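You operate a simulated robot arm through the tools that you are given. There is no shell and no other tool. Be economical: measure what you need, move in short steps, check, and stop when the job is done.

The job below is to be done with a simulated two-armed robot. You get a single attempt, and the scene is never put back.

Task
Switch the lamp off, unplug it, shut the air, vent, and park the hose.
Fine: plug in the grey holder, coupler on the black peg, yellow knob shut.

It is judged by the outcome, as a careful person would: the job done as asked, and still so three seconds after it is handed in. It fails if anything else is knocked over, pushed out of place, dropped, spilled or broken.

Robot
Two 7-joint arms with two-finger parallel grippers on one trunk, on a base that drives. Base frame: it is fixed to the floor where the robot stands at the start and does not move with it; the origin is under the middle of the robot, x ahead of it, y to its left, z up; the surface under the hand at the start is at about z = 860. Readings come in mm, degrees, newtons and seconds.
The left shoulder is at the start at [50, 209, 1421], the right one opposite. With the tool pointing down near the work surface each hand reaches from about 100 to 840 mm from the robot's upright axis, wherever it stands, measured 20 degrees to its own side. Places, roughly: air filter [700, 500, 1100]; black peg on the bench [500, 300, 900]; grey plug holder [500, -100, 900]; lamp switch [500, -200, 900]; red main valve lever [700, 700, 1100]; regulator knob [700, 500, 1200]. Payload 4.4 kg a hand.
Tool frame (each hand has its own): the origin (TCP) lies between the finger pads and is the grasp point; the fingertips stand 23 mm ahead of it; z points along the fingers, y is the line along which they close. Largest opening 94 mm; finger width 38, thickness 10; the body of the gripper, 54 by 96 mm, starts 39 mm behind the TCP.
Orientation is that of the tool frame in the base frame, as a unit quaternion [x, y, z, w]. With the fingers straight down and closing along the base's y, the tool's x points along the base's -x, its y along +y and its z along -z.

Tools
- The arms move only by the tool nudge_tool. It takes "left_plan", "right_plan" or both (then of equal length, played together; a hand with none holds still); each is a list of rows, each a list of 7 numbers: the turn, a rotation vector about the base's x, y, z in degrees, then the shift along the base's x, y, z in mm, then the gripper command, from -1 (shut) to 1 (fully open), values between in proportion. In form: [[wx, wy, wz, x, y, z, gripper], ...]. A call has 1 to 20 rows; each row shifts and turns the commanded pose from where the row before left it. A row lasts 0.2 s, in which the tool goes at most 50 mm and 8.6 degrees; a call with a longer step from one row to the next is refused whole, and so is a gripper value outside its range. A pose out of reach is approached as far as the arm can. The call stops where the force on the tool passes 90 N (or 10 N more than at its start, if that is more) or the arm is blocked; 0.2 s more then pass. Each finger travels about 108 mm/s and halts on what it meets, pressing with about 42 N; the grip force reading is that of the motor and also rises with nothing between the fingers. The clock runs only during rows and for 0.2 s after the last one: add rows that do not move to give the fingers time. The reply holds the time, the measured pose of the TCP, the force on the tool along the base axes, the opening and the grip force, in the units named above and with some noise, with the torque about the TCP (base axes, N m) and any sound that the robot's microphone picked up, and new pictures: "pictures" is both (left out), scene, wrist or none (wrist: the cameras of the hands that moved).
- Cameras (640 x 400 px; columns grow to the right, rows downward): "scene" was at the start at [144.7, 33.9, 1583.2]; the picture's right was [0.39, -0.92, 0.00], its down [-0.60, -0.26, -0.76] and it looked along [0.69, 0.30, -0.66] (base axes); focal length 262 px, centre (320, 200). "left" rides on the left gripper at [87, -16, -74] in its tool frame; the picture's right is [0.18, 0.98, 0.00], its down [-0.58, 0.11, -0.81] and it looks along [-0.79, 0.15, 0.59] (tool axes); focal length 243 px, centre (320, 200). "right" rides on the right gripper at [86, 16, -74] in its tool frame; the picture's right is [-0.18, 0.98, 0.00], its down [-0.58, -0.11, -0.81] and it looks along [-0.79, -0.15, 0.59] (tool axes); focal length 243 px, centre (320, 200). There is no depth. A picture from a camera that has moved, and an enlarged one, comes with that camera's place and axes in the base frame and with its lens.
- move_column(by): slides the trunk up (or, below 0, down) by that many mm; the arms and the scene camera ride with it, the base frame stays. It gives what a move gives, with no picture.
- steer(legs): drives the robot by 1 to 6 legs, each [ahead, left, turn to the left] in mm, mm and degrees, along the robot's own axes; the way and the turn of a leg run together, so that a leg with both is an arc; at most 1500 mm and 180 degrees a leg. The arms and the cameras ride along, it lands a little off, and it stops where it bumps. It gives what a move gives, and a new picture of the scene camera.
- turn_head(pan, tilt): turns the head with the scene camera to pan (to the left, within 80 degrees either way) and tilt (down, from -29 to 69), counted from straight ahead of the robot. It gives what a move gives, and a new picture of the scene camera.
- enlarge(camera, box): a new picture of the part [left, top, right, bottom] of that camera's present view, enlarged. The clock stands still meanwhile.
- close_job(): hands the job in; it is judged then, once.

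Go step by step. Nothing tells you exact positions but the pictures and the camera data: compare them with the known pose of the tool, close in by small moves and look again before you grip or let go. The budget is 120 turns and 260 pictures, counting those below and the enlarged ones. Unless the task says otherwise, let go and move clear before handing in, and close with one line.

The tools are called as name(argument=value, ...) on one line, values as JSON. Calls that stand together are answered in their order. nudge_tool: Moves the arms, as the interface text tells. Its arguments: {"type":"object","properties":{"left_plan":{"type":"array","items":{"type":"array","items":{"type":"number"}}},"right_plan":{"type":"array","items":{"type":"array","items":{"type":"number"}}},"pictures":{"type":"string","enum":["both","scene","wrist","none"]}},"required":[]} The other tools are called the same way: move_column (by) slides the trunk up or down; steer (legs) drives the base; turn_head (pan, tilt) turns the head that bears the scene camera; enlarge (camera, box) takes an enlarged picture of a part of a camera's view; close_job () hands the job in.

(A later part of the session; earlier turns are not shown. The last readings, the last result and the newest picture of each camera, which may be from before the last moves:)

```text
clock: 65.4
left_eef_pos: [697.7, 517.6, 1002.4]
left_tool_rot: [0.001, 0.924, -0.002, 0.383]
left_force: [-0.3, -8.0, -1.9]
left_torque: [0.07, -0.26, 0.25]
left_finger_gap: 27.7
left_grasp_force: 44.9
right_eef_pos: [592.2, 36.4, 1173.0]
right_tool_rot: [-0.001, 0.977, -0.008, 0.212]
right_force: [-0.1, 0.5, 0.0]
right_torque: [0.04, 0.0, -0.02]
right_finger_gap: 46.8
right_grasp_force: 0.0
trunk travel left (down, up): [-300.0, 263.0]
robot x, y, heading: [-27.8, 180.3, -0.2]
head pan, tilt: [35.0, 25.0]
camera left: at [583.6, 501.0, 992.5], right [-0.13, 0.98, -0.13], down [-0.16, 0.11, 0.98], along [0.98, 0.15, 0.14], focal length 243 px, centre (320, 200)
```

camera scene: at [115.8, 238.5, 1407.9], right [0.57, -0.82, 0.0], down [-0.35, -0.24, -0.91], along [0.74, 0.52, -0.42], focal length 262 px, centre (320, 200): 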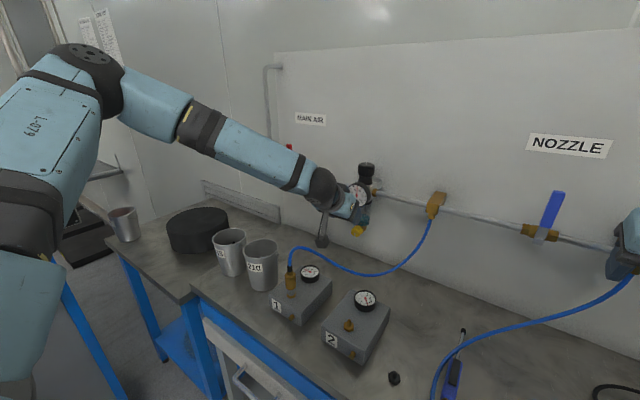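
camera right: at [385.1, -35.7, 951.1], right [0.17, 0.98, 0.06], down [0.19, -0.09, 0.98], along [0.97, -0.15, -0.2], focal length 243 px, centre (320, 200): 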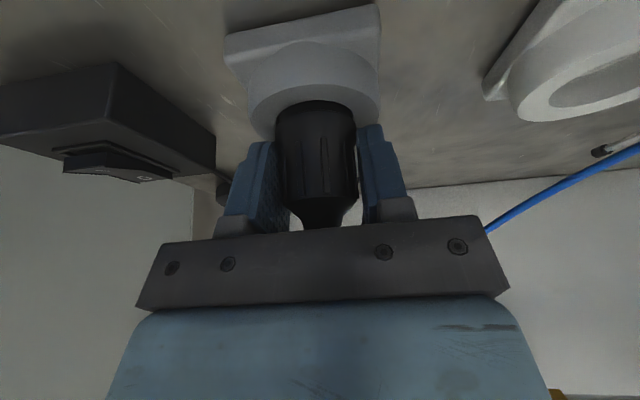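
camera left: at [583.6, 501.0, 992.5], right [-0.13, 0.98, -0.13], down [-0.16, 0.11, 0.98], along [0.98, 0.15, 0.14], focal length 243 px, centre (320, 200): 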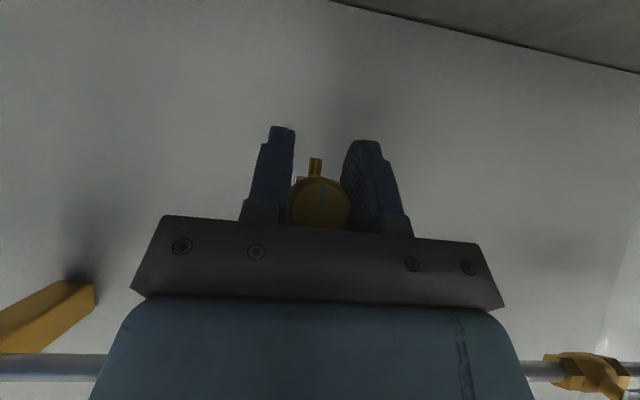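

Gripped. Turning the knob counter-clockwise (as seen from the front) about 35°.

nudge_tool(left_plan=[[-7, 0, 0, 0, -0.9, 0.2, -0.6], [-7, 0, 0, 0, -0.9, 0.2, -0.6], [-7, 0, 0, 0, -0.9, 0.3, -0.6], [-7, 0, 0, 0, -0.9, 0.4, -0.6], [-7, 0, 0, 0, -0.9, 0.4, -0.6]], pictures="wrist")

enlarge(camera="scene", box=[310, 150, 410, 250])

```text
clock: 66.6
left_eef_pos: [696.4, 513.9, 1000.5]
left_tool_rot: [-0.114, 0.882, -0.279, 0.362]
left_force: [-26.2, -2.0, -18.1]
left_torque: [1.65, -0.24, 0.29]
left_finger_gap: 36.2
left_grasp_force: 19.7
right_eef_pos: [591.0, 38.4, 1172.9]
right_tool_rot: [-0.001, 0.977, -0.009, 0.214]
right_force: [-0.7, 0.6, -0.6]
right_torque: [-0.02, 0.0, 0.02]
right_finger_gap: 47.2
right_grasp_force: 0.0
trunk travel left (down, up): [-300.0, 263.0]
robot x, y, heading: [-24.2, 184.9, 0.0]
head pan, tilt: [35.0, 25.0]
camera left: at [581.6, 495.7, 1002.5], right [-0.13, 0.73, -0.67], down [-0.15, 0.65, 0.74], along [0.98, 0.2, 0.03], focal length 243 px, centre (320, 200)
```

left: 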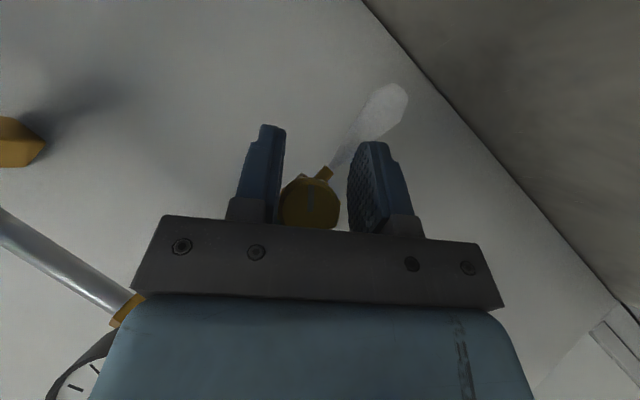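

```text
4.00 times, centred on (360, 200) of scene
camera zoom: at [114.5, 239.0, 1407.7], right [0.57, -0.82, 0.0], down [-0.35, -0.24, -0.91], along [0.74, 0.52, -0.42], focal length 1048 px, centre (160, 200)
```

zoom: 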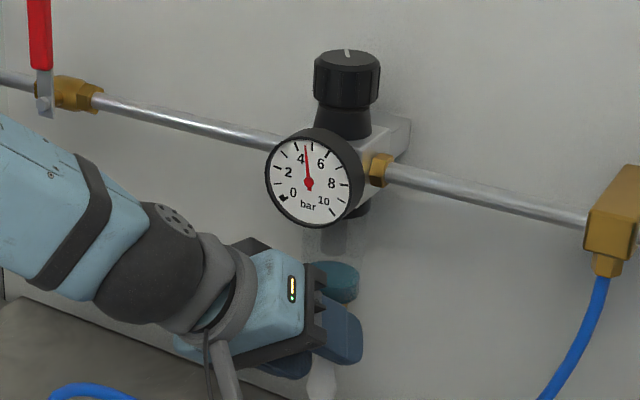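

It's venting: spray is visible and the gauge is falling. I hold and wait.

nudge_tool(left_plan=[[0, 0, 0, 0, 0, 0, -0.6], [0, 0, 0, 0, 0, 0, -0.6], [0, 0, 0, 0, 0, 0, -0.6], [0, 0, 0, 0, 0, 0, -0.6], [0, 0, 0, 0, 0, 0, -0.6], [0, 0, 0, 0, 0, 0, -0.6], [0, 0, 0, 0, 0, 0, -0.6], [0, 0, 0, 0, 0, 0, -0.6], [0, 0, 0, 0, 0, 0, -0.6], [0, 0, 0, 0, 0, 0, -0.6], [0, 0, 0, 0, 0, 0, -0.6], [0, 0, 0, 0, 0, 0, -0.6], [0, 0, 0, 0, 0, 0, -0.6], [0, 0, 0, 0, 0, 0, -0.6], [0, 0, 0, 0, 0, 0, -0.6], [0, 0, 0, 0, 0, 0, -0.6], [0, 0, 0, 0, 0, 0, -0.6], [0, 0, 0, 0, 0, 0, -0.6], [0, 0, 0, 0, 0, 0, -0.6], [0, 0, 0, 0, 0, 0, -0.6]], pictures="none")

enlarge(camera="scene", box=[270, 150, 410, 330])

```text
clock: 70.8
left_eef_pos: [695.7, 514.3, 1001.0]
left_tool_rot: [-0.117, 0.882, -0.279, 0.362]
left_force: [-36.8, -3.2, -28.5]
left_torque: [0.81, -0.33, -0.15]
left_finger_gap: 36.3
left_grasp_force: 19.0
right_eef_pos: [591.0, 39.0, 1174.2]
right_tool_rot: [-0.001, 0.977, -0.009, 0.214]
right_force: [0.1, 0.3, -0.3]
right_torque: [0.01, -0.03, 0.06]
right_finger_gap: 46.8
right_grasp_force: 0.1
trunk travel left (down, up): [-300.0, 263.0]
robot x, y, heading: [-26.3, 184.3, 0.2]
head pan, tilt: [35.0, 25.0]
```

```text
2.22 times, centred on (340, 240) of scene
camera zoom: at [114.6, 239.8, 1407.9], right [0.57, -0.82, 0.0], down [-0.35, -0.24, -0.91], along [0.74, 0.52, -0.42], focal length 582 px, centre (276, 111)
```

zoom: 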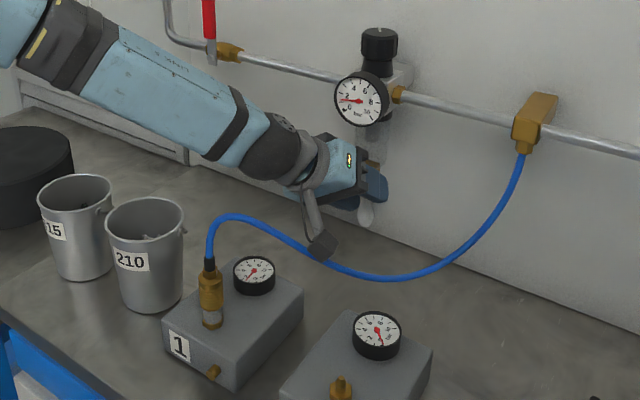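

Down to roughly 1 bar; waiting more.

nudge_tool(left_plan=[[0, 0, 0, 0, 0, 0, -0.6], [0, 0, 0, 0, 0, 0, -0.6], [0, 0, 0, 0, 0, 0, -0.6], [0, 0, 0, 0, 0, 0, -0.6], [0, 0, 0, 0, 0, 0, -0.6], [0, 0, 0, 0, 0, 0, -0.6], [0, 0, 0, 0, 0, 0, -0.6], [0, 0, 0, 0, 0, 0, -0.6], [0, 0, 0, 0, 0, 0, -0.6], [0, 0, 0, 0, 0, 0, -0.6], [0, 0, 0, 0, 0, 0, -0.6], [0, 0, 0, 0, 0, 0, -0.6], [0, 0, 0, 0, 0, 0, -0.6], [0, 0, 0, 0, 0, 0, -0.6], [0, 0, 0, 0, 0, 0, -0.6], [0, 0, 0, 0, 0, 0, -0.6], [0, 0, 0, 0, 0, 0, -0.6], [0, 0, 0, 0, 0, 0, -0.6], [0, 0, 0, 0, 0, 0, -0.6], [0, 0, 0, 0, 0, 0, -0.6]], pictures="none")

nudge_tool(left_plan=[[0, 0, 0, 0, 0, 0, -0.6], [0, 0, 0, 0, 0, 0, -0.6], [0, 0, 0, 0, 0, 0, -0.6], [0, 0, 0, 0, 0, 0, -0.6], [0, 0, 0, 0, 0, 0, -0.6], [0, 0, 0, 0, 0, 0, -0.6], [0, 0, 0, 0, 0, 0, -0.6], [0, 0, 0, 0, 0, 0, -0.6], [0, 0, 0, 0, 0, 0, -0.6], [0, 0, 0, 0, 0, 0, -0.6], [0, 0, 0, 0, 0, 0, -0.6], [0, 0, 0, 0, 0, 0, -0.6], [0, 0, 0, 0, 0, 0, -0.6], [0, 0, 0, 0, 0, 0, -0.6], [0, 0, 0, 0, 0, 0, -0.6], [0, 0, 0, 0, 0, 0, -0.6], [0, 0, 0, 0, 0, 0, -0.6], [0, 0, 0, 0, 0, 0, -0.6], [0, 0, 0, 0, 0, 0, -0.6], [0, 0, 0, 0, 0, 0, -0.6]], pictures="wrist")

enlarge(camera="scene", box=[290, 150, 410, 270])

enlarge(camera="scene", box=[260, 230, 400, 350])

```text
clock: 75.0
left_eef_pos: [696.5, 514.4, 1000.8]
left_tool_rot: [-0.115, 0.882, -0.279, 0.362]
left_force: [-36.4, -2.8, -27.8]
left_torque: [0.83, -0.29, -0.07]
left_finger_gap: 36.2
left_grasp_force: 19.1
right_eef_pos: [591.1, 38.3, 1173.1]
right_tool_rot: [-0.001, 0.977, -0.009, 0.214]
right_force: [0.3, 0.6, -0.3]
right_torque: [0.0, -0.03, 0.02]
right_finger_gap: 47.0
right_grasp_force: 0.0
trunk travel left (down, up): [-300.0, 263.0]
robot x, y, heading: [-30.1, 185.1, -0.0]
head pan, tilt: [35.0, 25.0]
```

```text
clock: 79.2
left_eef_pos: [695.5, 513.7, 1001.0]
left_tool_rot: [-0.115, 0.882, -0.28, 0.362]
left_force: [-36.7, -3.9, -28.6]
left_torque: [0.81, -0.33, -0.11]
left_finger_gap: 35.6
left_grasp_force: 19.2
right_eef_pos: [590.6, 38.0, 1173.3]
right_tool_rot: [-0.002, 0.977, -0.01, 0.215]
right_force: [0.0, -1.0, 0.5]
right_torque: [0.0, -0.03, -0.02]
right_finger_gap: 46.8
right_grasp_force: 0.1
trunk travel left (down, up): [-300.0, 263.0]
robot x, y, heading: [-24.3, 181.6, 0.0]
head pan, tilt: [35.0, 25.0]
camera left: at [581.7, 495.4, 1002.5], right [-0.13, 0.73, -0.67], down [-0.15, 0.65, 0.74], along [0.98, 0.2, 0.03], focal length 243 px, centre (320, 200)
```

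left: 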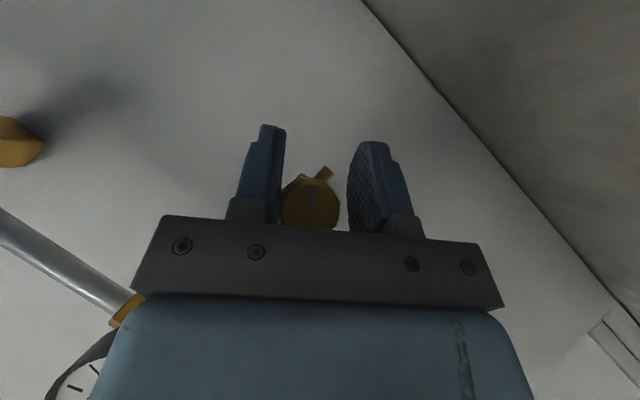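

```text
3.33 times, centred on (350, 210) of scene
camera zoom: at [114.7, 239.8, 1407.9], right [0.57, -0.82, 0.0], down [-0.35, -0.24, -0.91], along [0.74, 0.52, -0.42], focal length 874 px, centre (220, 167)
```

zoom: 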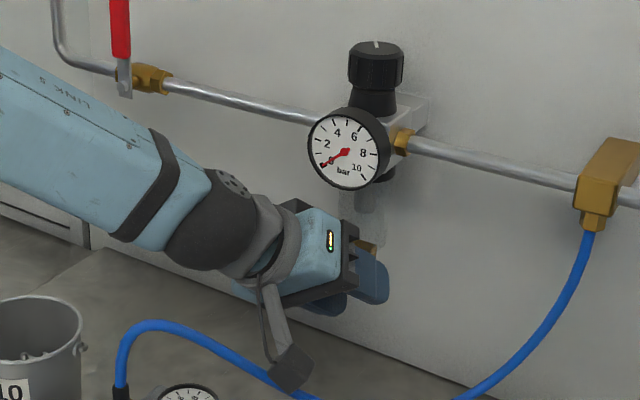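

```text
3.33 times, centred on (330, 290) of scene
camera zoom: at [114.7, 239.8, 1407.9], right [0.57, -0.82, 0.0], down [-0.35, -0.24, -0.91], along [0.74, 0.52, -0.42], focal length 874 px, centre (287, -100)
```

zoom: 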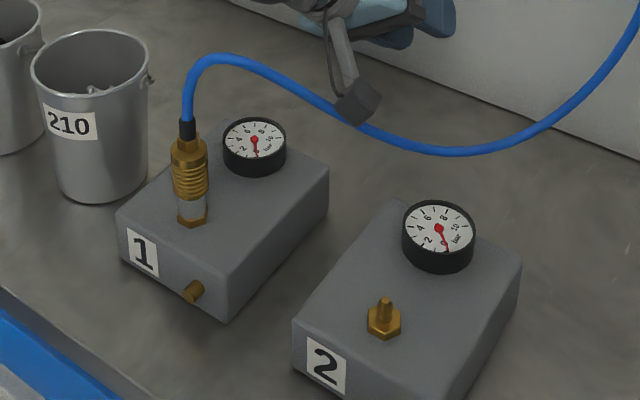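

Line gauge at zero, spray stopped, box 1 gauge at zero too. Now turning the knob back shut.

nudge_tool(left_plan=[[7, 0, 0, 0, 0.9, -0.2, -0.6], [7, 0, 0, 0, 0.9, -0.2, -0.6], [7, 0, 0, 0, 0.9, -0.3, -0.6], [7, 0, 0, 0, 0.9, -0.4, -0.6], [7, 0, 0, 0, 0.9, -0.4, -0.6], [4, 0, 0, 0, 0, 0, -0.6], [0, 0, 0, 0, 0, 0, -0.6]], pictures="wrist")

```text
clock: 80.8
left_eef_pos: [701.5, 519.4, 1005.0]
left_tool_rot: [0.013, 0.922, 0.032, 0.386]
left_force: [12.1, 1.3, 10.9]
left_torque: [-0.22, 0.96, 0.03]
left_finger_gap: 27.2
left_grasp_force: 45.1
right_eef_pos: [592.1, 38.0, 1174.0]
right_tool_rot: [-0.001, 0.977, -0.009, 0.213]
right_force: [0.4, 0.1, -0.1]
right_torque: [0.01, 0.01, 0.02]
right_finger_gap: 47.0
right_grasp_force: 0.0
trunk travel left (down, up): [-300.0, 263.0]
robot x, y, heading: [-27.5, 185.0, 0.2]
head pan, tilt: [35.0, 25.0]
camera left: at [586.7, 501.9, 993.8], right [-0.13, 0.99, -0.06], down [-0.16, 0.04, 0.99], along [0.98, 0.14, 0.16], focal length 243 px, centre (320, 200)
```

left: 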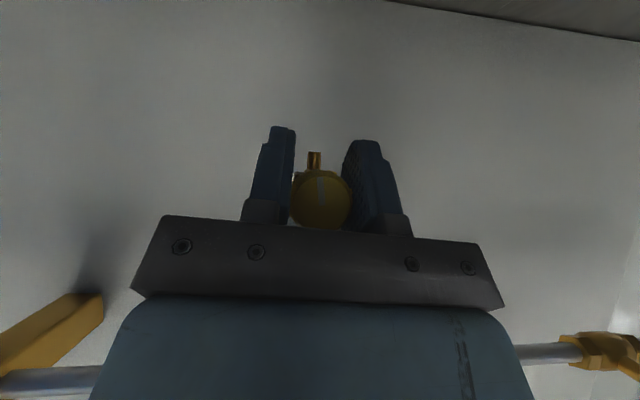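

Releasing and backing off to check the mark.

nudge_tool(left_plan=[[0, 0, 0, 0, 0, 0, 0.2], [0, 0, 0, 0, 0, 0, 0.2], [-4, 0, 0, -10, 0, 10, 0.2], [0, 0, 0, -15, 0, 15, 0.2], [0, 0, 0, -20, 0, 15, 0.2], [0, 0, 0, -25, 0, 15, 0.2]], pictures="none")

enlarge(camera="left", box=[200, 0, 440, 180])

```text
clock: 82.2
left_eef_pos: [628.5, 517.7, 1057.8]
left_tool_rot: [-0.002, 0.924, 0.0, 0.383]
left_force: [-0.1, -0.4, 0.9]
left_torque: [0.01, -0.01, 0.01]
left_finger_gap: 56.4
left_grasp_force: 0.1
right_eef_pos: [590.9, 36.6, 1173.2]
right_tool_rot: [-0.001, 0.977, -0.01, 0.214]
right_force: [0.2, -0.1, -0.1]
right_torque: [-0.01, -0.03, 0.0]
right_finger_gap: 47.0
right_grasp_force: 0.3
trunk travel left (down, up): [-300.0, 263.0]
robot x, y, heading: [-25.4, 184.9, -0.1]
head pan, tilt: [35.0, 25.0]
```

```text
2.22 times, centred on (320, 90) of left
camera zoom: at [513.6, 500.7, 1047.4], right [-0.13, 0.98, -0.13], down [-0.16, 0.11, 0.98], along [0.98, 0.15, 0.14], focal length 539 px, centre (320, 444)
```

zoom: 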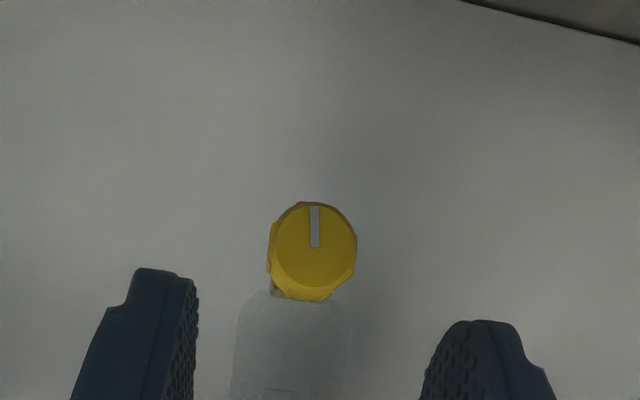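

The mark leans about 8° from its original shut position, toward open. I'll regrip with a small pre-roll and turn it further shut until it stops.

nudge_tool(left_plan=[[-6, 0, 0, 18, 0, -10, 0.2], [-6, 0, 0, 17, 0, -15, 0.2], [0, 0, 0, 17, 0, -15, 0.2], [0, 0, 0, 18, -1, -15, 0.2], [0, 0, 0, 0, 0, 0, 0], [0, 0, 0, 0, 0, 0, -0.5], [0, 0, 0, 0, 0, 0, -0.7], [0, 0, 0, 0, 0, 0, -0.7], [6, 0, 0, 0, 0.8, 0, -0.7], [6, 0, 0, 0, 0.8, 0, -0.7], [6, 0, 0, 0, 0.8, 0, -0.7], [6, 0, 0, 0, 0.8, 0, -0.7], [4, 0, 0, 0, 0.5, 0, -0.7]], pictures="wrist")

```text
clock: 85.0
left_eef_pos: [698.5, 518.6, 1002.5]
left_tool_rot: [0.053, 0.914, 0.128, 0.38]
left_force: [-3.0, -7.0, 5.7]
left_torque: [-0.9, -0.12, -0.4]
left_finger_gap: 30.5
left_grasp_force: 18.7
right_eef_pos: [590.4, 34.9, 1173.3]
right_tool_rot: [0.0, 0.977, -0.008, 0.214]
right_force: [-0.4, 0.2, 0.0]
right_torque: [0.02, 0.05, -0.02]
right_finger_gap: 47.0
right_grasp_force: 0.1
trunk travel left (down, up): [-300.0, 263.0]
robot x, y, heading: [-27.2, 183.8, -0.2]
head pan, tilt: [35.0, 25.0]
camera left: at [583.8, 505.2, 989.5], right [-0.13, 0.98, 0.14], down [-0.16, -0.16, 0.97], along [0.98, 0.1, 0.18], focal length 243 px, centre (320, 200)
```

left: 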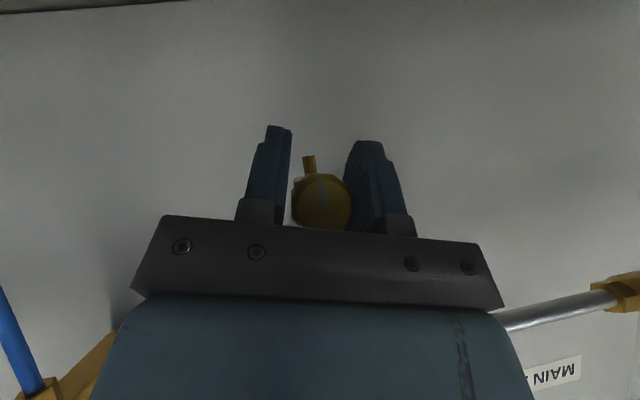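

Resistance now (~0.9 N m). Releasing and checking again.

nudge_tool(left_plan=[[0, 0, 0, 0, 0, 0, 0.2], [0, 0, 0, 0, 0, 0, 0.2], [-8, 0, 0, -10, 0, 10, 0.2], [-8, 0, 0, -15, 0, 15, 0.2], [0, 0, 0, -20, 0, 15, 0.2], [0, 0, 0, -25, 0, 15, 0.2]], pictures="none")

enlarge(camera="left", box=[200, 0, 440, 180])

enlarge(camera="scene", box=[310, 150, 410, 250])

```text
clock: 86.4
left_eef_pos: [626.3, 519.8, 1057.5]
left_tool_rot: [-0.001, 0.924, -0.002, 0.383]
left_force: [-0.8, -0.2, -0.6]
left_torque: [0.0, -0.02, 0.0]
left_finger_gap: 56.4
left_grasp_force: 0.0
right_eef_pos: [590.2, 37.8, 1174.3]
right_tool_rot: [-0.001, 0.977, -0.009, 0.214]
right_force: [0.1, 0.9, 0.0]
right_torque: [0.02, 0.0, 0.02]
right_finger_gap: 46.9
right_grasp_force: 0.1
trunk travel left (down, up): [-300.0, 263.0]
robot x, y, heading: [-27.6, 186.0, 0.1]
head pan, tilt: [35.0, 25.0]
```

```text
2.22 times, centred on (320, 90) of left
camera zoom: at [512.6, 502.7, 1049.0], right [-0.13, 0.98, -0.13], down [-0.16, 0.11, 0.98], along [0.98, 0.15, 0.14], focal length 539 px, centre (320, 444)
```

zoom: 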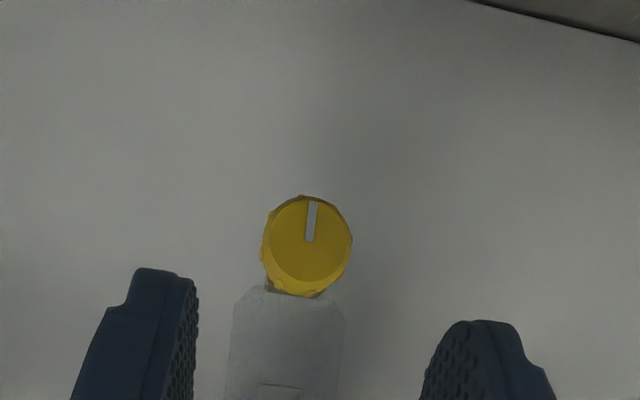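

```text
4.00 times, centred on (360, 200) of scene
camera zoom: at [114.4, 238.9, 1408.1], right [0.57, -0.82, 0.0], down [-0.34, -0.24, -0.91], along [0.74, 0.52, -0.42], focal length 1048 px, centre (160, 200)
```

zoom: 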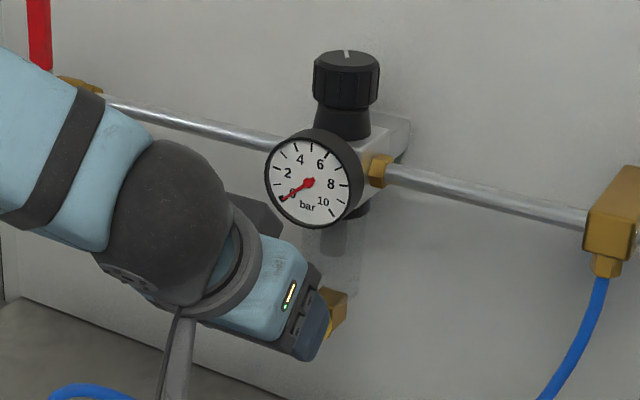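

The mark is back exactly in its original shut direction and the gauge reads 0. Next the coupler: I lift the left hand clear and drive back for room.

nudge_tool(left_plan=[[0, 5, 0, -20, 0, 40, 0.2], [0, 5, 0, -10, 20, 40, 0.5], [0, 5, 0, 0, 30, 30, 0.5]], pictures="none")

steer(legs=[[-120, 0, 0]])

turn_head(pan=35, tilt=40)

enlarge(camera="scene", box=[280, 130, 440, 270])

```text
clock: 87.2
left_eef_pos: [597.5, 570.0, 1166.8]
left_tool_rot: [-0.001, 0.966, -0.001, 0.259]
left_force: [-0.2, 0.5, 0.3]
left_torque: [-0.02, 0.0, -0.04]
left_finger_gap: 70.6
left_grasp_force: 0.0
right_eef_pos: [590.4, 38.5, 1173.1]
right_tool_rot: [-0.001, 0.977, -0.01, 0.213]
right_force: [0.8, 0.5, 0.0]
right_torque: [-0.01, -0.02, 0.0]
right_finger_gap: 46.8
right_grasp_force: 0.2
trunk travel left (down, up): [-300.0, 263.0]
robot x, y, heading: [-28.7, 185.3, -0.2]
head pan, tilt: [35.0, 25.0]
```

```text
clock: 88.4
left_eef_pos: [475.5, 568.8, 1166.4]
left_tool_rot: [-0.001, 0.966, -0.001, 0.259]
left_force: [0.1, 0.4, -0.1]
left_torque: [-0.03, 0.03, -0.02]
left_finger_gap: 70.6
left_grasp_force: 0.0
right_eef_pos: [468.2, 36.8, 1174.0]
right_tool_rot: [-0.001, 0.977, -0.01, 0.213]
right_force: [-0.7, -0.3, 0.5]
right_torque: [0.01, 0.0, -0.03]
right_finger_gap: 47.0
right_grasp_force: 0.0
trunk travel left (down, up): [-300.0, 263.0]
robot x, y, heading: [-147.8, 182.3, 0.2]
head pan, tilt: [35.0, 25.0]
camera scene: at [-6.6, 238.4, 1407.8], right [0.57, -0.82, 0.0], down [-0.35, -0.24, -0.91], along [0.74, 0.52, -0.42], focal length 262 px, centre (320, 200)
```

scene: 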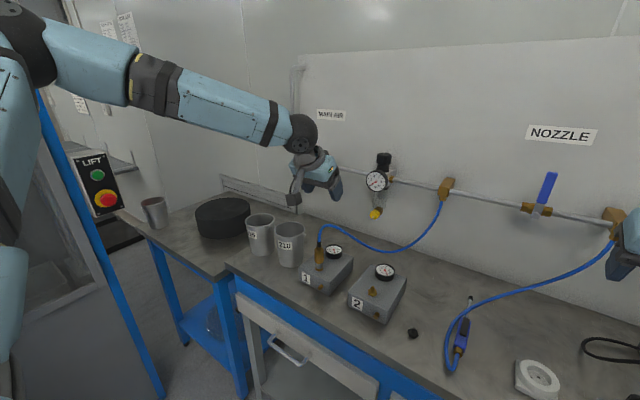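

```text
clock: 89.2
left_eef_pos: [475.7, 568.6, 1166.8]
left_tool_rot: [-0.001, 0.966, 0.0, 0.259]
left_force: [0.6, -0.1, -0.7]
left_torque: [0.01, 0.0, -0.05]
left_finger_gap: 70.1
left_grasp_force: 0.0
right_eef_pos: [469.0, 35.3, 1173.0]
right_tool_rot: [0.0, 0.977, -0.009, 0.213]
right_force: [0.3, -0.2, 0.2]
right_torque: [0.02, 0.03, -0.02]
right_finger_gap: 46.8
right_grasp_force: 0.1
trunk travel left (down, up): [-300.0, 263.0]
robot x, y, heading: [-149.4, 183.4, -0.0]
head pan, tilt: [35.0, 40.0]
camera scene: at [-12.5, 234.4, 1384.6], right [0.57, -0.82, 0.0], down [-0.53, -0.37, -0.77], along [0.63, 0.44, -0.64], focal length 262 px, centre (320, 200)
```

scene: 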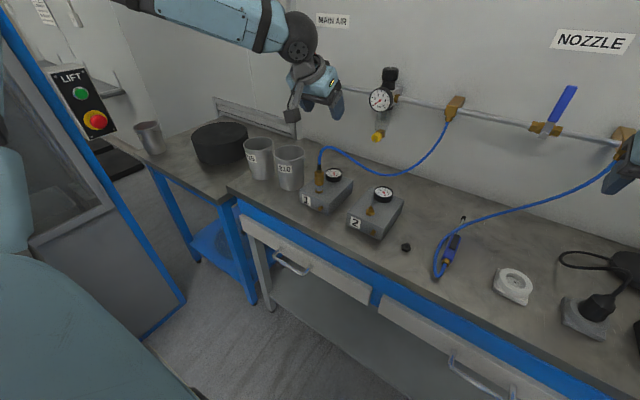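

```text
2.86 times, centred on (360, 200) of scene
camera zoom: at [-12.5, 234.4, 1384.6], right [0.57, -0.82, 0.0], down [-0.53, -0.37, -0.77], along [0.63, 0.44, -0.64], focal length 749 px, centre (206, 200)
```

zoom: 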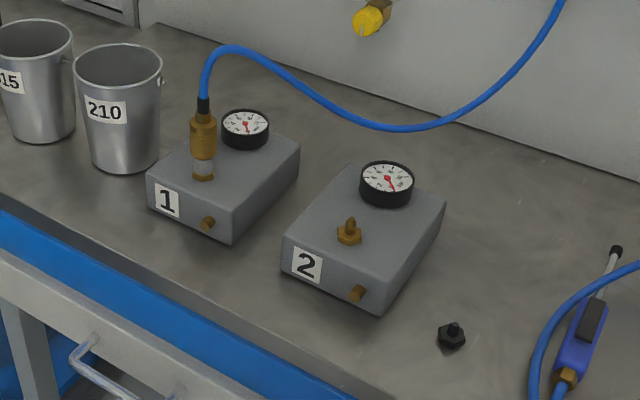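

I'm back at (-148,183). The coupler sleeve is at about (483,586), z 931–984, hose rising from its top. I pre-position the left hand 45° pitched in front of it.

nudge_tool(left_plan=[[0, -5, 0, -16, 4, -30, 0.5], [0, -5, 0, -16, 4, -36, 0.5], [0, -5, 0, -16, 4, -36, 0.5], [0, 0, 0, -16, 5, -36, 0.5], [0, 0, 0, 0, 0, 0, 0.5]])

enlarge(camera="left", box=[200, 0, 440, 180])

```text
clock: 90.4
left_eef_pos: [408.8, 584.1, 1030.4]
left_tool_rot: [0.0, 0.924, -0.001, 0.382]
left_force: [-0.7, -0.4, -0.1]
left_torque: [-0.02, -0.02, 0.0]
left_finger_gap: 70.5
left_grasp_force: 0.1
right_eef_pos: [467.4, 37.0, 1172.9]
right_tool_rot: [-0.001, 0.977, -0.009, 0.213]
right_force: [0.0, -0.2, 0.7]
right_torque: [0.02, -0.01, -0.03]
right_finger_gap: 46.9
right_grasp_force: 0.1
trunk travel left (down, up): [-300.0, 263.0]
robot x, y, heading: [-150.3, 186.6, 0.1]
head pan, tilt: [35.0, 40.0]
camera scene: at [-12.8, 233.7, 1384.6], right [0.57, -0.82, 0.0], down [-0.53, -0.37, -0.77], along [0.63, 0.44, -0.64], focal length 262 px, centre (320, 200)
camera left: at [294.5, 567.2, 1019.8], right [-0.13, 0.98, -0.13], down [-0.16, 0.11, 0.98], along [0.98, 0.15, 0.14], focal length 243 px, centre (320, 200)
```

scene: 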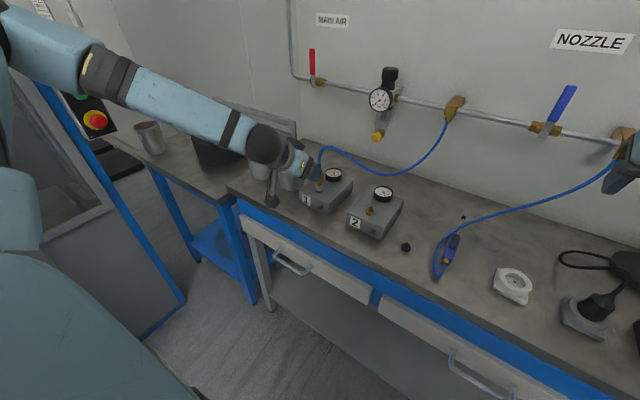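
left: 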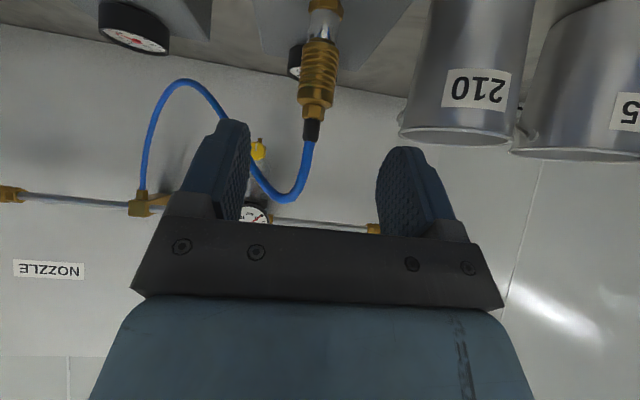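

```text
2.22 times, centred on (320, 90) of left
camera zoom: at [294.5, 567.2, 1019.8], right [-0.13, 0.98, -0.13], down [-0.16, 0.11, 0.98], along [0.98, 0.15, 0.14], focal length 539 px, centre (320, 444)
```

zoom: 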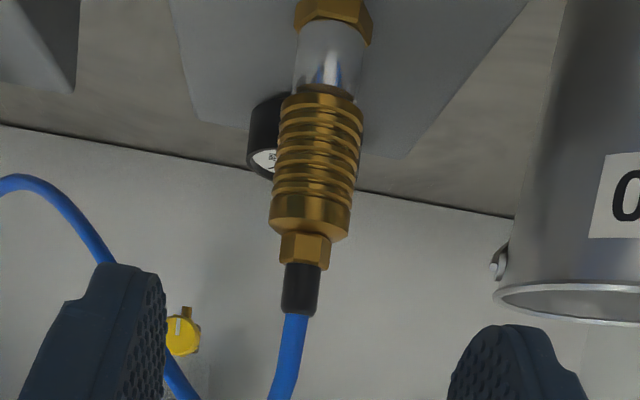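

Clear view: ridged brass sleeve at about (480,582), z 932–976. Moving in around the sleeve.

nudge_tool(left_plan=[[0, 0, 0, 14, -0.3, -16, 0.5], [0, 0, 0, 14, -0.3, -16, 0.5], [0, 0, 0, 14, -0.3, -16, 0.5], [0, 0, 0, 14, -0.4, -15, 0.5], [0, 0, 0, 15, -0.3, -14, 0.5], [0, 0, 0, 0, 0, 0, 0.5]], pictures="wrist")

enlarge(camera="scene", box=[240, 110, 400, 250])

```text
clock: 91.8
left_eef_pos: [482.2, 584.0, 954.2]
left_tool_rot: [0.0, 0.924, -0.001, 0.383]
left_force: [0.7, 0.0, -0.1]
left_torque: [0.02, -0.02, 0.0]
left_finger_gap: 70.6
left_grasp_force: 0.1
right_eef_pos: [468.9, 37.5, 1174.0]
right_tool_rot: [0.0, 0.977, -0.009, 0.213]
right_force: [-0.5, -0.5, 0.4]
right_torque: [-0.01, -0.01, 0.0]
right_finger_gap: 46.9
right_grasp_force: 0.0
trunk travel left (down, up): [-300.0, 263.0]
robot x, y, heading: [-150.8, 184.7, 0.2]
head pan, tilt: [35.0, 40.0]
camera left: at [368.0, 567.8, 944.4], right [-0.13, 0.98, -0.13], down [-0.16, 0.11, 0.98], along [0.98, 0.15, 0.14], focal length 243 px, centre (320, 200)
```

left: 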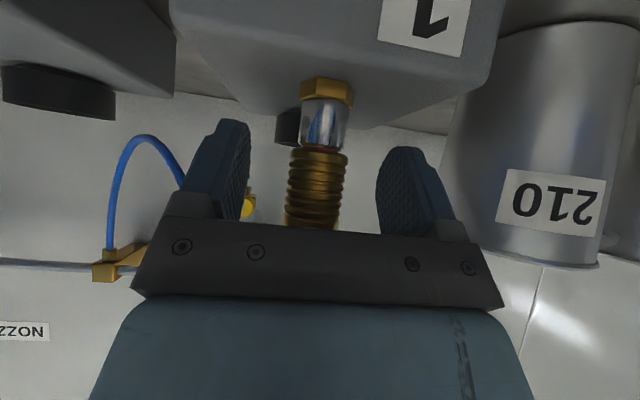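

```text
2.86 times, centred on (320, 180) of scene
camera zoom: at [-13.2, 234.3, 1384.7], right [0.57, -0.82, 0.0], down [-0.53, -0.37, -0.77], along [0.63, 0.44, -0.64], focal length 749 px, centre (320, 257)
```

zoom: 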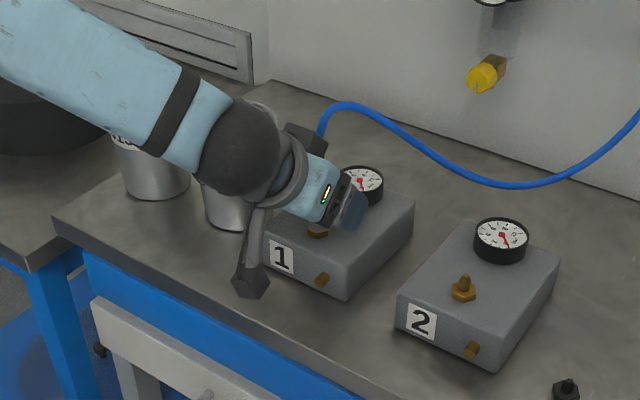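

Sleeve centred. Gripping fully.

nudge_tool(left_plan=[[0, 0, 0, 0, 0, 0, -1], [0, 0, 0, 0, 0, 0, -1], [0, 0, 0, 0, 0, 0, -1], [0, 0, 0, 0, 0, 0, -1], [0, 0, 0, 0, 0, 3, -1], [0, 0, 0, 0, 0, 3, -1]], pictures="wrist")

```text
clock: 93.2
left_eef_pos: [485.2, 583.2, 960.6]
left_tool_rot: [-0.001, 0.924, -0.001, 0.383]
left_force: [2.4, -11.4, -1.5]
left_torque: [-0.41, -0.06, 0.01]
left_finger_gap: 25.9
left_grasp_force: 42.3
right_eef_pos: [469.2, 36.6, 1172.5]
right_tool_rot: [0.0, 0.977, -0.008, 0.212]
right_force: [0.9, 0.3, 1.5]
right_torque: [0.02, 0.0, -0.01]
right_finger_gap: 47.2
right_grasp_force: 0.1
trunk travel left (down, up): [-300.0, 263.0]
robot x, y, heading: [-149.1, 184.4, -0.2]
head pan, tilt: [35.0, 40.0]
camera left: at [368.4, 567.2, 950.4], right [-0.13, 0.98, -0.13], down [-0.16, 0.11, 0.98], along [0.98, 0.15, 0.14], focal length 243 px, centre (320, 200)
```

left: 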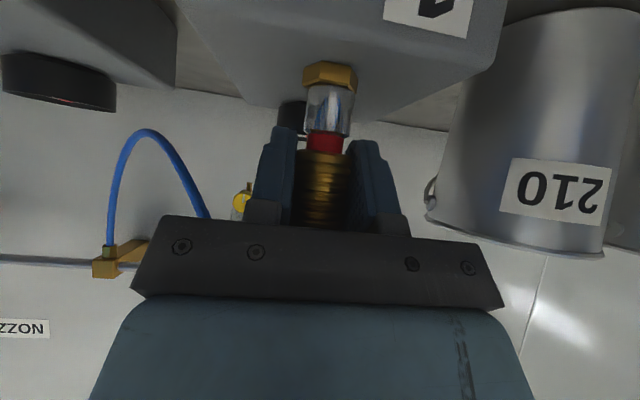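

The sleeve has slid up, exposing a red ring: unlocked. Continuing to pull up slowly.

nudge_tool(left_plan=[[0, 0, 0, 0, 0, 3, -1], [0, 0, 0, 0, 0, 3, -1], [0, 0, 0, 0, 0, 4, -1], [0, 0, 0, 0, 0, 4, -1], [0, 0, 0, 0, 0, 4, -1]], pictures="wrist")

```text
clock: 94.4
left_eef_pos: [481.2, 584.3, 976.0]
left_tool_rot: [0.0, 0.924, 0.0, 0.382]
left_force: [-0.5, 0.7, -0.8]
left_torque: [-0.02, -0.02, -0.01]
left_finger_gap: 25.8
left_grasp_force: 42.5
right_eef_pos: [468.7, 37.8, 1173.3]
right_tool_rot: [-0.001, 0.977, -0.01, 0.213]
right_force: [0.8, -0.4, 0.2]
right_torque: [0.02, -0.01, -0.01]
right_finger_gap: 47.0
right_grasp_force: 0.0
trunk travel left (down, up): [-300.0, 263.0]
robot x, y, heading: [-152.4, 187.8, 0.2]
head pan, tilt: [35.0, 40.0]
camera left: at [366.8, 567.9, 966.9], right [-0.13, 0.98, -0.13], down [-0.16, 0.11, 0.98], along [0.98, 0.15, 0.14], focal length 243 px, centre (320, 200)
```

left: 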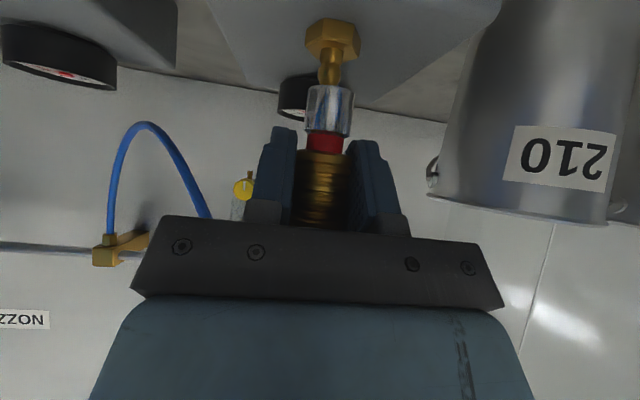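

The coupler is coming off the nipple. Lifting clear and carrying toward the peg.

nudge_tool(left_plan=[[0, 0, 0, 0, 0, 8, -1], [0, 0, 0, 0, 0, 15, -1], [0, 0, 0, 0, 0, 25, -1], [0, 0, 0, 0, 0, 30, -1], [0, 0, 0, -3, -35, 10, -1], [0, 0, 0, -3, -40, 0, -1], [0, 0, 0, -4, -40, 0, -1], [0, 0, 0, -4, -40, 0, -1], [0, 0, 0, -4, -40, 0, -1], [0, 0, 0, -3, -40, 0, -1], [0, 0, 0, 0, -40, -10, -1], [0, 0, 0, 0, 0, -20, -1]])

enlarge(camera="left", box=[220, 0, 420, 160])

enlarge(camera="scene", box=[340, 160, 480, 280])

```text
clock: 97.0
left_eef_pos: [450.5, 345.9, 1053.0]
left_tool_rot: [0.0, 0.924, -0.002, 0.383]
left_force: [0.1, 0.8, -1.3]
left_torque: [-0.01, 0.01, 0.01]
left_finger_gap: 26.0
left_grasp_force: 42.2
left hand out of reach, approached as far as the arm can: row 11, 12
right_eef_pos: [468.8, 36.9, 1172.9]
right_tool_rot: [0.001, 0.977, -0.01, 0.214]
right_force: [-0.6, 0.5, 0.0]
right_torque: [-0.01, -0.01, -0.01]
right_finger_gap: 46.8
right_grasp_force: 0.2
trunk travel left (down, up): [-300.0, 263.0]
robot x, y, heading: [-150.8, 182.6, 0.0]
head pan, tilt: [35.0, 40.0]
camera scene: at [-12.0, 234.7, 1384.5], right [0.57, -0.82, 0.0], down [-0.53, -0.37, -0.77], along [0.63, 0.44, -0.64], focal length 262 px, centre (320, 200)
camera left: at [335.9, 329.1, 1044.2], right [-0.13, 0.98, -0.13], down [-0.16, 0.11, 0.98], along [0.98, 0.15, 0.14], focal length 243 px, centre (320, 200)
```

scene: 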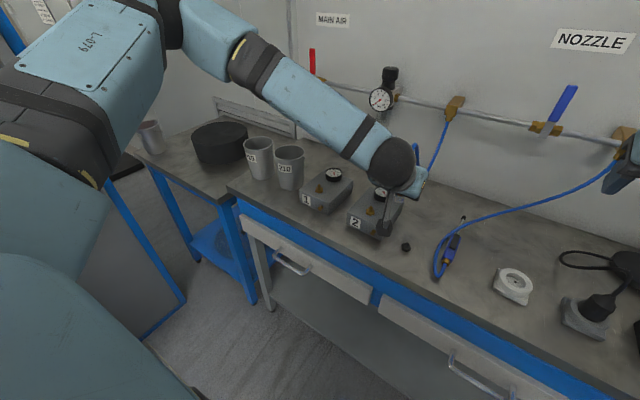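
left: 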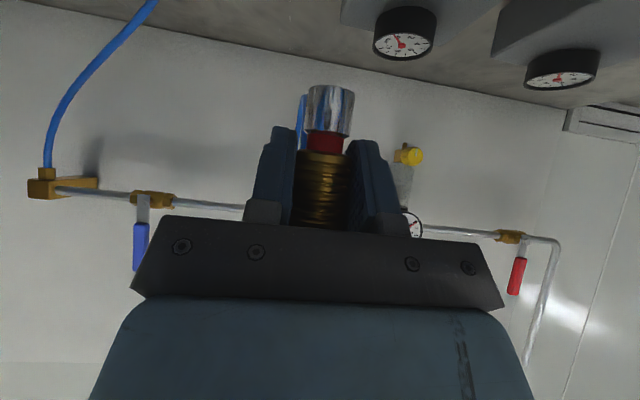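

```text
2.50 times, centred on (320, 80) of left
camera zoom: at [335.9, 329.1, 1044.2], right [-0.13, 0.98, -0.13], down [-0.16, 0.11, 0.98], along [0.98, 0.15, 0.14], focal length 606 px, centre (320, 500)
```

zoom: 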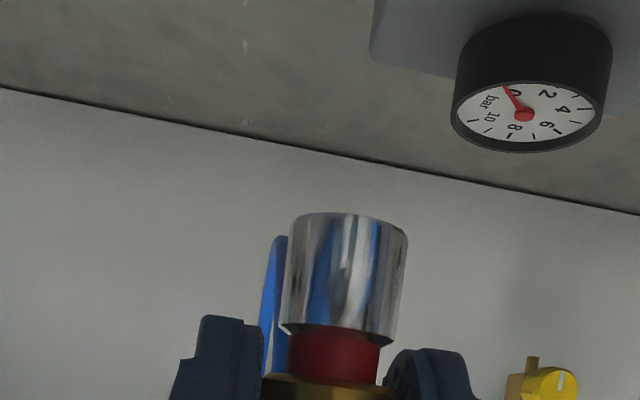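

```text
3.33 times, centred on (410, 220) of scene
camera zoom: at [-12.0, 234.7, 1384.5], right [0.57, -0.82, 0.0], down [-0.53, -0.37, -0.77], along [0.63, 0.44, -0.64], focal length 874 px, centre (20, 133)
```

zoom: 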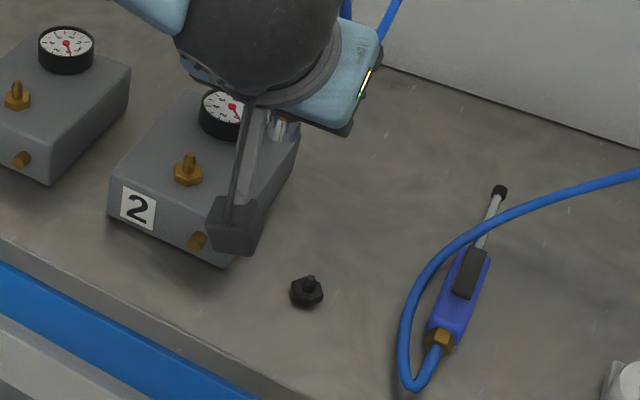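

The left arm is at a fold limit here. I'll stretch the right arm forward (elbow in) and shift the base to the right so the peg lies better for the left hand.

nudge_tool(right_plan=[[0, 0, 0, 30, 15, 10, 0], [0, 0, 0, 30, 15, 10, 0], [0, 0, 0, 30, 15, 10, 0], [0, 0, 0, 30, 15, 10, 0]], pictures="none")

steer(legs=[[0, -80, 0]])

```text
clock: 98.0
left_eef_pos: [451.7, 346.1, 1053.6]
left_tool_rot: [-0.001, 0.924, -0.002, 0.382]
left_force: [1.3, 1.1, -1.1]
left_torque: [0.03, 0.02, -0.02]
left_finger_gap: 25.8
left_grasp_force: 42.6
right_eef_pos: [590.4, 99.4, 1212.8]
right_tool_rot: [-0.001, 0.977, -0.01, 0.213]
right_force: [0.2, 0.4, -0.2]
right_torque: [-0.02, 0.03, -0.01]
right_finger_gap: 47.1
right_grasp_force: 0.1
trunk travel left (down, up): [-300.0, 263.0]
robot x, y, heading: [-147.6, 187.3, -0.0]
head pan, tilt: [35.0, 40.0]
```

```text
clock: 99.4
left_eef_pos: [460.8, 294.4, 1054.2]
left_tool_rot: [-0.002, 0.924, 0.0, 0.382]
left_force: [1.0, -0.6, -1.4]
left_torque: [0.01, -0.01, 0.0]
left_finger_gap: 26.1
left_grasp_force: 41.9
right_eef_pos: [598.8, 47.5, 1211.0]
right_tool_rot: [0.0, 0.977, -0.01, 0.213]
right_force: [-0.3, 0.9, 0.5]
right_torque: [0.0, 0.0, 0.03]
right_finger_gap: 46.9
right_grasp_force: 0.1
trunk travel left (down, up): [-300.0, 263.0]
robot x, y, heading: [-137.9, 129.1, -0.1]
head pan, tilt: [35.0, 40.0]
stopped in leg 1: the robot was blocked; the commanded pose is now the measured one
camera scene: at [-2.8, 182.0, 1384.5], right [0.57, -0.82, 0.0], down [-0.53, -0.37, -0.77], along [0.63, 0.44, -0.64], focal length 262 px, centre (320, 200)
```

scene: 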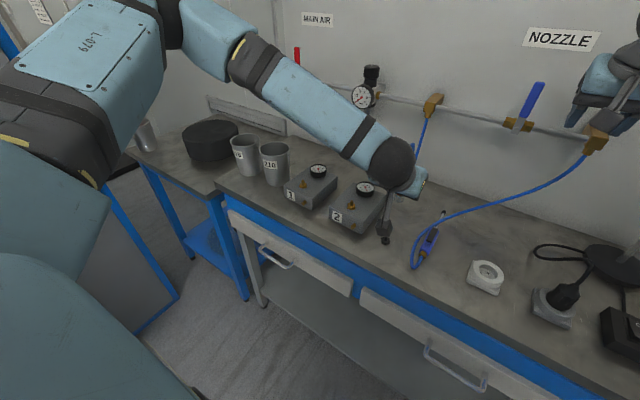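

The base stops at y≈129 (something at floor level), but the hand is now above the peg region. Lowering for a wrist view of the peg.

nudge_tool(left_plan=[[0, 0, 0, 1, 2, -20, -1], [0, 0, 0, 1, 2, -20, -1], [0, 0, 0, 1, 2, -20, -1], [0, 0, 0, 0, 0, -20, -1], [0, 0, 0, 0, 0, -8, -1]], pictures="wrist")

enlarge(camera="scene", box=[340, 170, 440, 270])

```text
clock: 100.6
left_eef_pos: [450.6, 333.9, 991.2]
left_tool_rot: [0.0, 0.924, -0.002, 0.383]
left_force: [-0.7, 1.0, -0.7]
left_torque: [0.02, 0.0, -0.02]
left_finger_gap: 26.1
left_grasp_force: 41.9
left hand out of reach, approached as far as the arm can: row 1, 2, 3, 4, 5
right_eef_pos: [597.4, 47.2, 1211.5]
right_tool_rot: [-0.001, 0.977, -0.01, 0.213]
right_force: [-0.2, 0.5, -0.3]
right_torque: [0.03, 0.0, 0.0]
right_finger_gap: 47.2
right_grasp_force: 0.0
trunk travel left (down, up): [-300.0, 263.0]
robot x, y, heading: [-139.0, 132.0, 0.2]
head pan, tilt: [35.0, 40.0]
camera left: at [336.9, 316.8, 981.0], right [-0.13, 0.98, -0.13], down [-0.16, 0.11, 0.98], along [0.98, 0.15, 0.14], focal length 243 px, centre (320, 200)
```

left: 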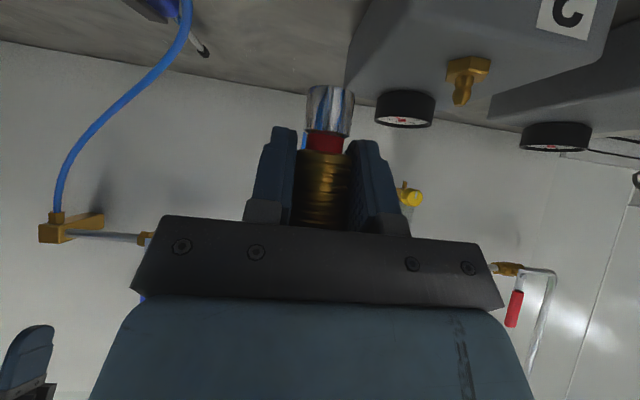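

```text
4.00 times, centred on (390, 220) of scene
camera zoom: at [-3.0, 181.9, 1384.6], right [0.57, -0.82, 0.0], down [-0.53, -0.37, -0.77], along [0.63, 0.44, -0.64], focal length 1048 px, centre (40, 120)
```

zoom: 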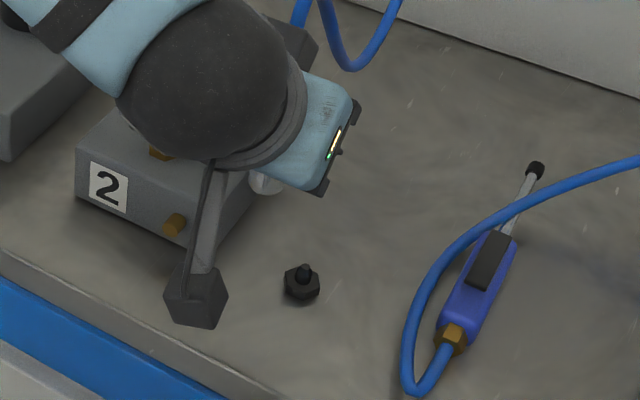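

The limit is the wrist: yawing the hand to the right (in line with the forearm) should free it while keeping the coupler upright.

nudge_tool(left_plan=[[0, 0, -8, 0, 0, 5, -1], [0, 0, -8, 0, 0, 5, -1], [0, 0, -8, 2, -5, 0, -1], [0, 0, -8, 5, -8, 0, -1], [0, 0, -8, 5, -8, -5, -1], [0, 0, 0, 5, -8, -10, -1], [0, 0, 0, 0, 0, -10, -1]], pictures="wrist")

```text
clock: 102.2
left_eef_pos: [469.4, 304.4, 975.7]
left_tool_rot: [0.316, 0.868, -0.132, 0.358]
left_force: [0.9, 0.1, -1.3]
left_torque: [-0.03, 0.04, 0.0]
left_finger_gap: 25.9
left_grasp_force: 41.9
right_eef_pos: [599.3, 46.5, 1212.6]
right_tool_rot: [-0.001, 0.977, -0.009, 0.213]
right_force: [0.3, 0.1, 0.2]
right_torque: [-0.01, 0.01, 0.01]
right_finger_gap: 47.1
right_grasp_force: 0.1
trunk travel left (down, up): [-300.0, 263.0]
robot x, y, heading: [-140.4, 133.1, -0.1]
head pan, tilt: [35.0, 40.0]
camera left: at [370.8, 365.7, 966.4], right [0.53, 0.84, -0.13], down [-0.05, 0.19, 0.98], along [0.84, -0.52, 0.14], focal length 243 px, centre (320, 200)
```

left: 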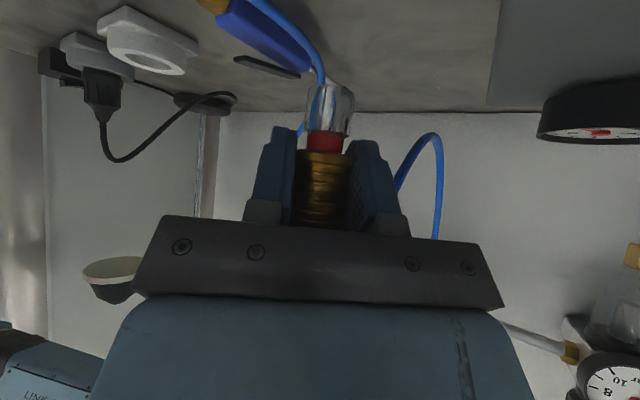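

That works. Lowering 22 mm more to bring the peg into view.

nudge_tool(left_plan=[[0, 0, 0, -1, 0, -8, -1], [0, 0, 0, 0, 0, -7, -1], [0, 0, 0, 0, 0, -7, -1]], pictures="wrist")

enlarge(camera="left", box=[240, 0, 400, 140])

enlarge(camera="scene", box=[340, 170, 440, 270])

```text
clock: 103.0
left_eef_pos: [466.2, 309.4, 955.3]
left_tool_rot: [0.315, 0.869, -0.133, 0.359]
left_force: [0.5, -0.8, -0.8]
left_torque: [0.02, -0.02, -0.02]
left_finger_gap: 25.9
left_grasp_force: 41.7
left hand out of reach, approached as far as the arm can: row 3
right_eef_pos: [599.2, 46.5, 1213.1]
right_tool_rot: [-0.001, 0.977, -0.01, 0.213]
right_force: [-0.9, 0.1, -0.2]
right_torque: [-0.01, -0.01, -0.01]
right_finger_gap: 46.9
right_grasp_force: 0.0
trunk travel left (down, up): [-300.0, 263.0]
robot x, y, heading: [-137.2, 132.7, 0.1]
head pan, tilt: [35.0, 40.0]
camera left: at [367.5, 369.1, 947.0], right [0.53, 0.84, -0.13], down [-0.05, 0.19, 0.98], along [0.85, -0.51, 0.14], focal length 243 px, centre (320, 200)
```

left: 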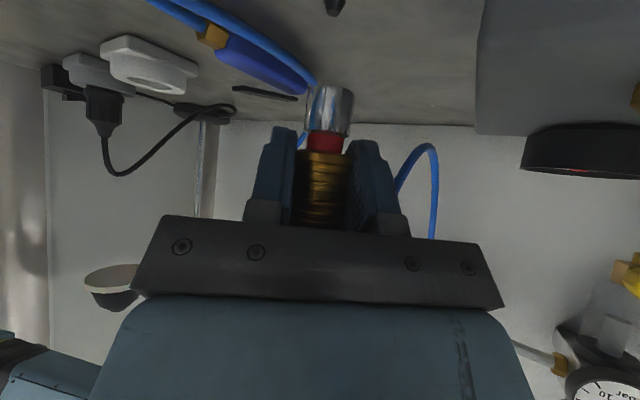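

```text
2.86 times, centred on (320, 70) of left
camera zoom: at [367.5, 369.1, 947.0], right [0.53, 0.84, -0.13], down [-0.05, 0.19, 0.98], along [0.85, -0.51, 0.14], focal length 693 px, centre (320, 571)
```

zoom: 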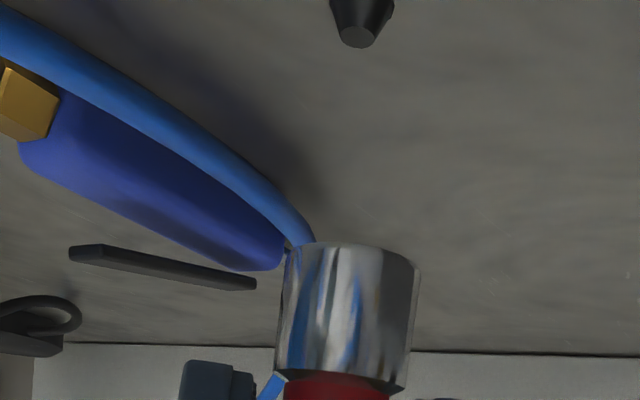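

```text
4.00 times, centred on (390, 220) of scene
camera zoom: at [-3.1, 182.2, 1384.6], right [0.57, -0.82, 0.0], down [-0.53, -0.37, -0.77], along [0.63, 0.44, -0.64], focal length 1048 px, centre (40, 120)
```

zoom: 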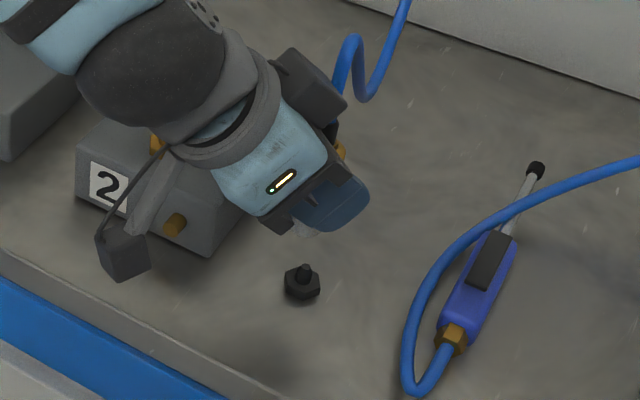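

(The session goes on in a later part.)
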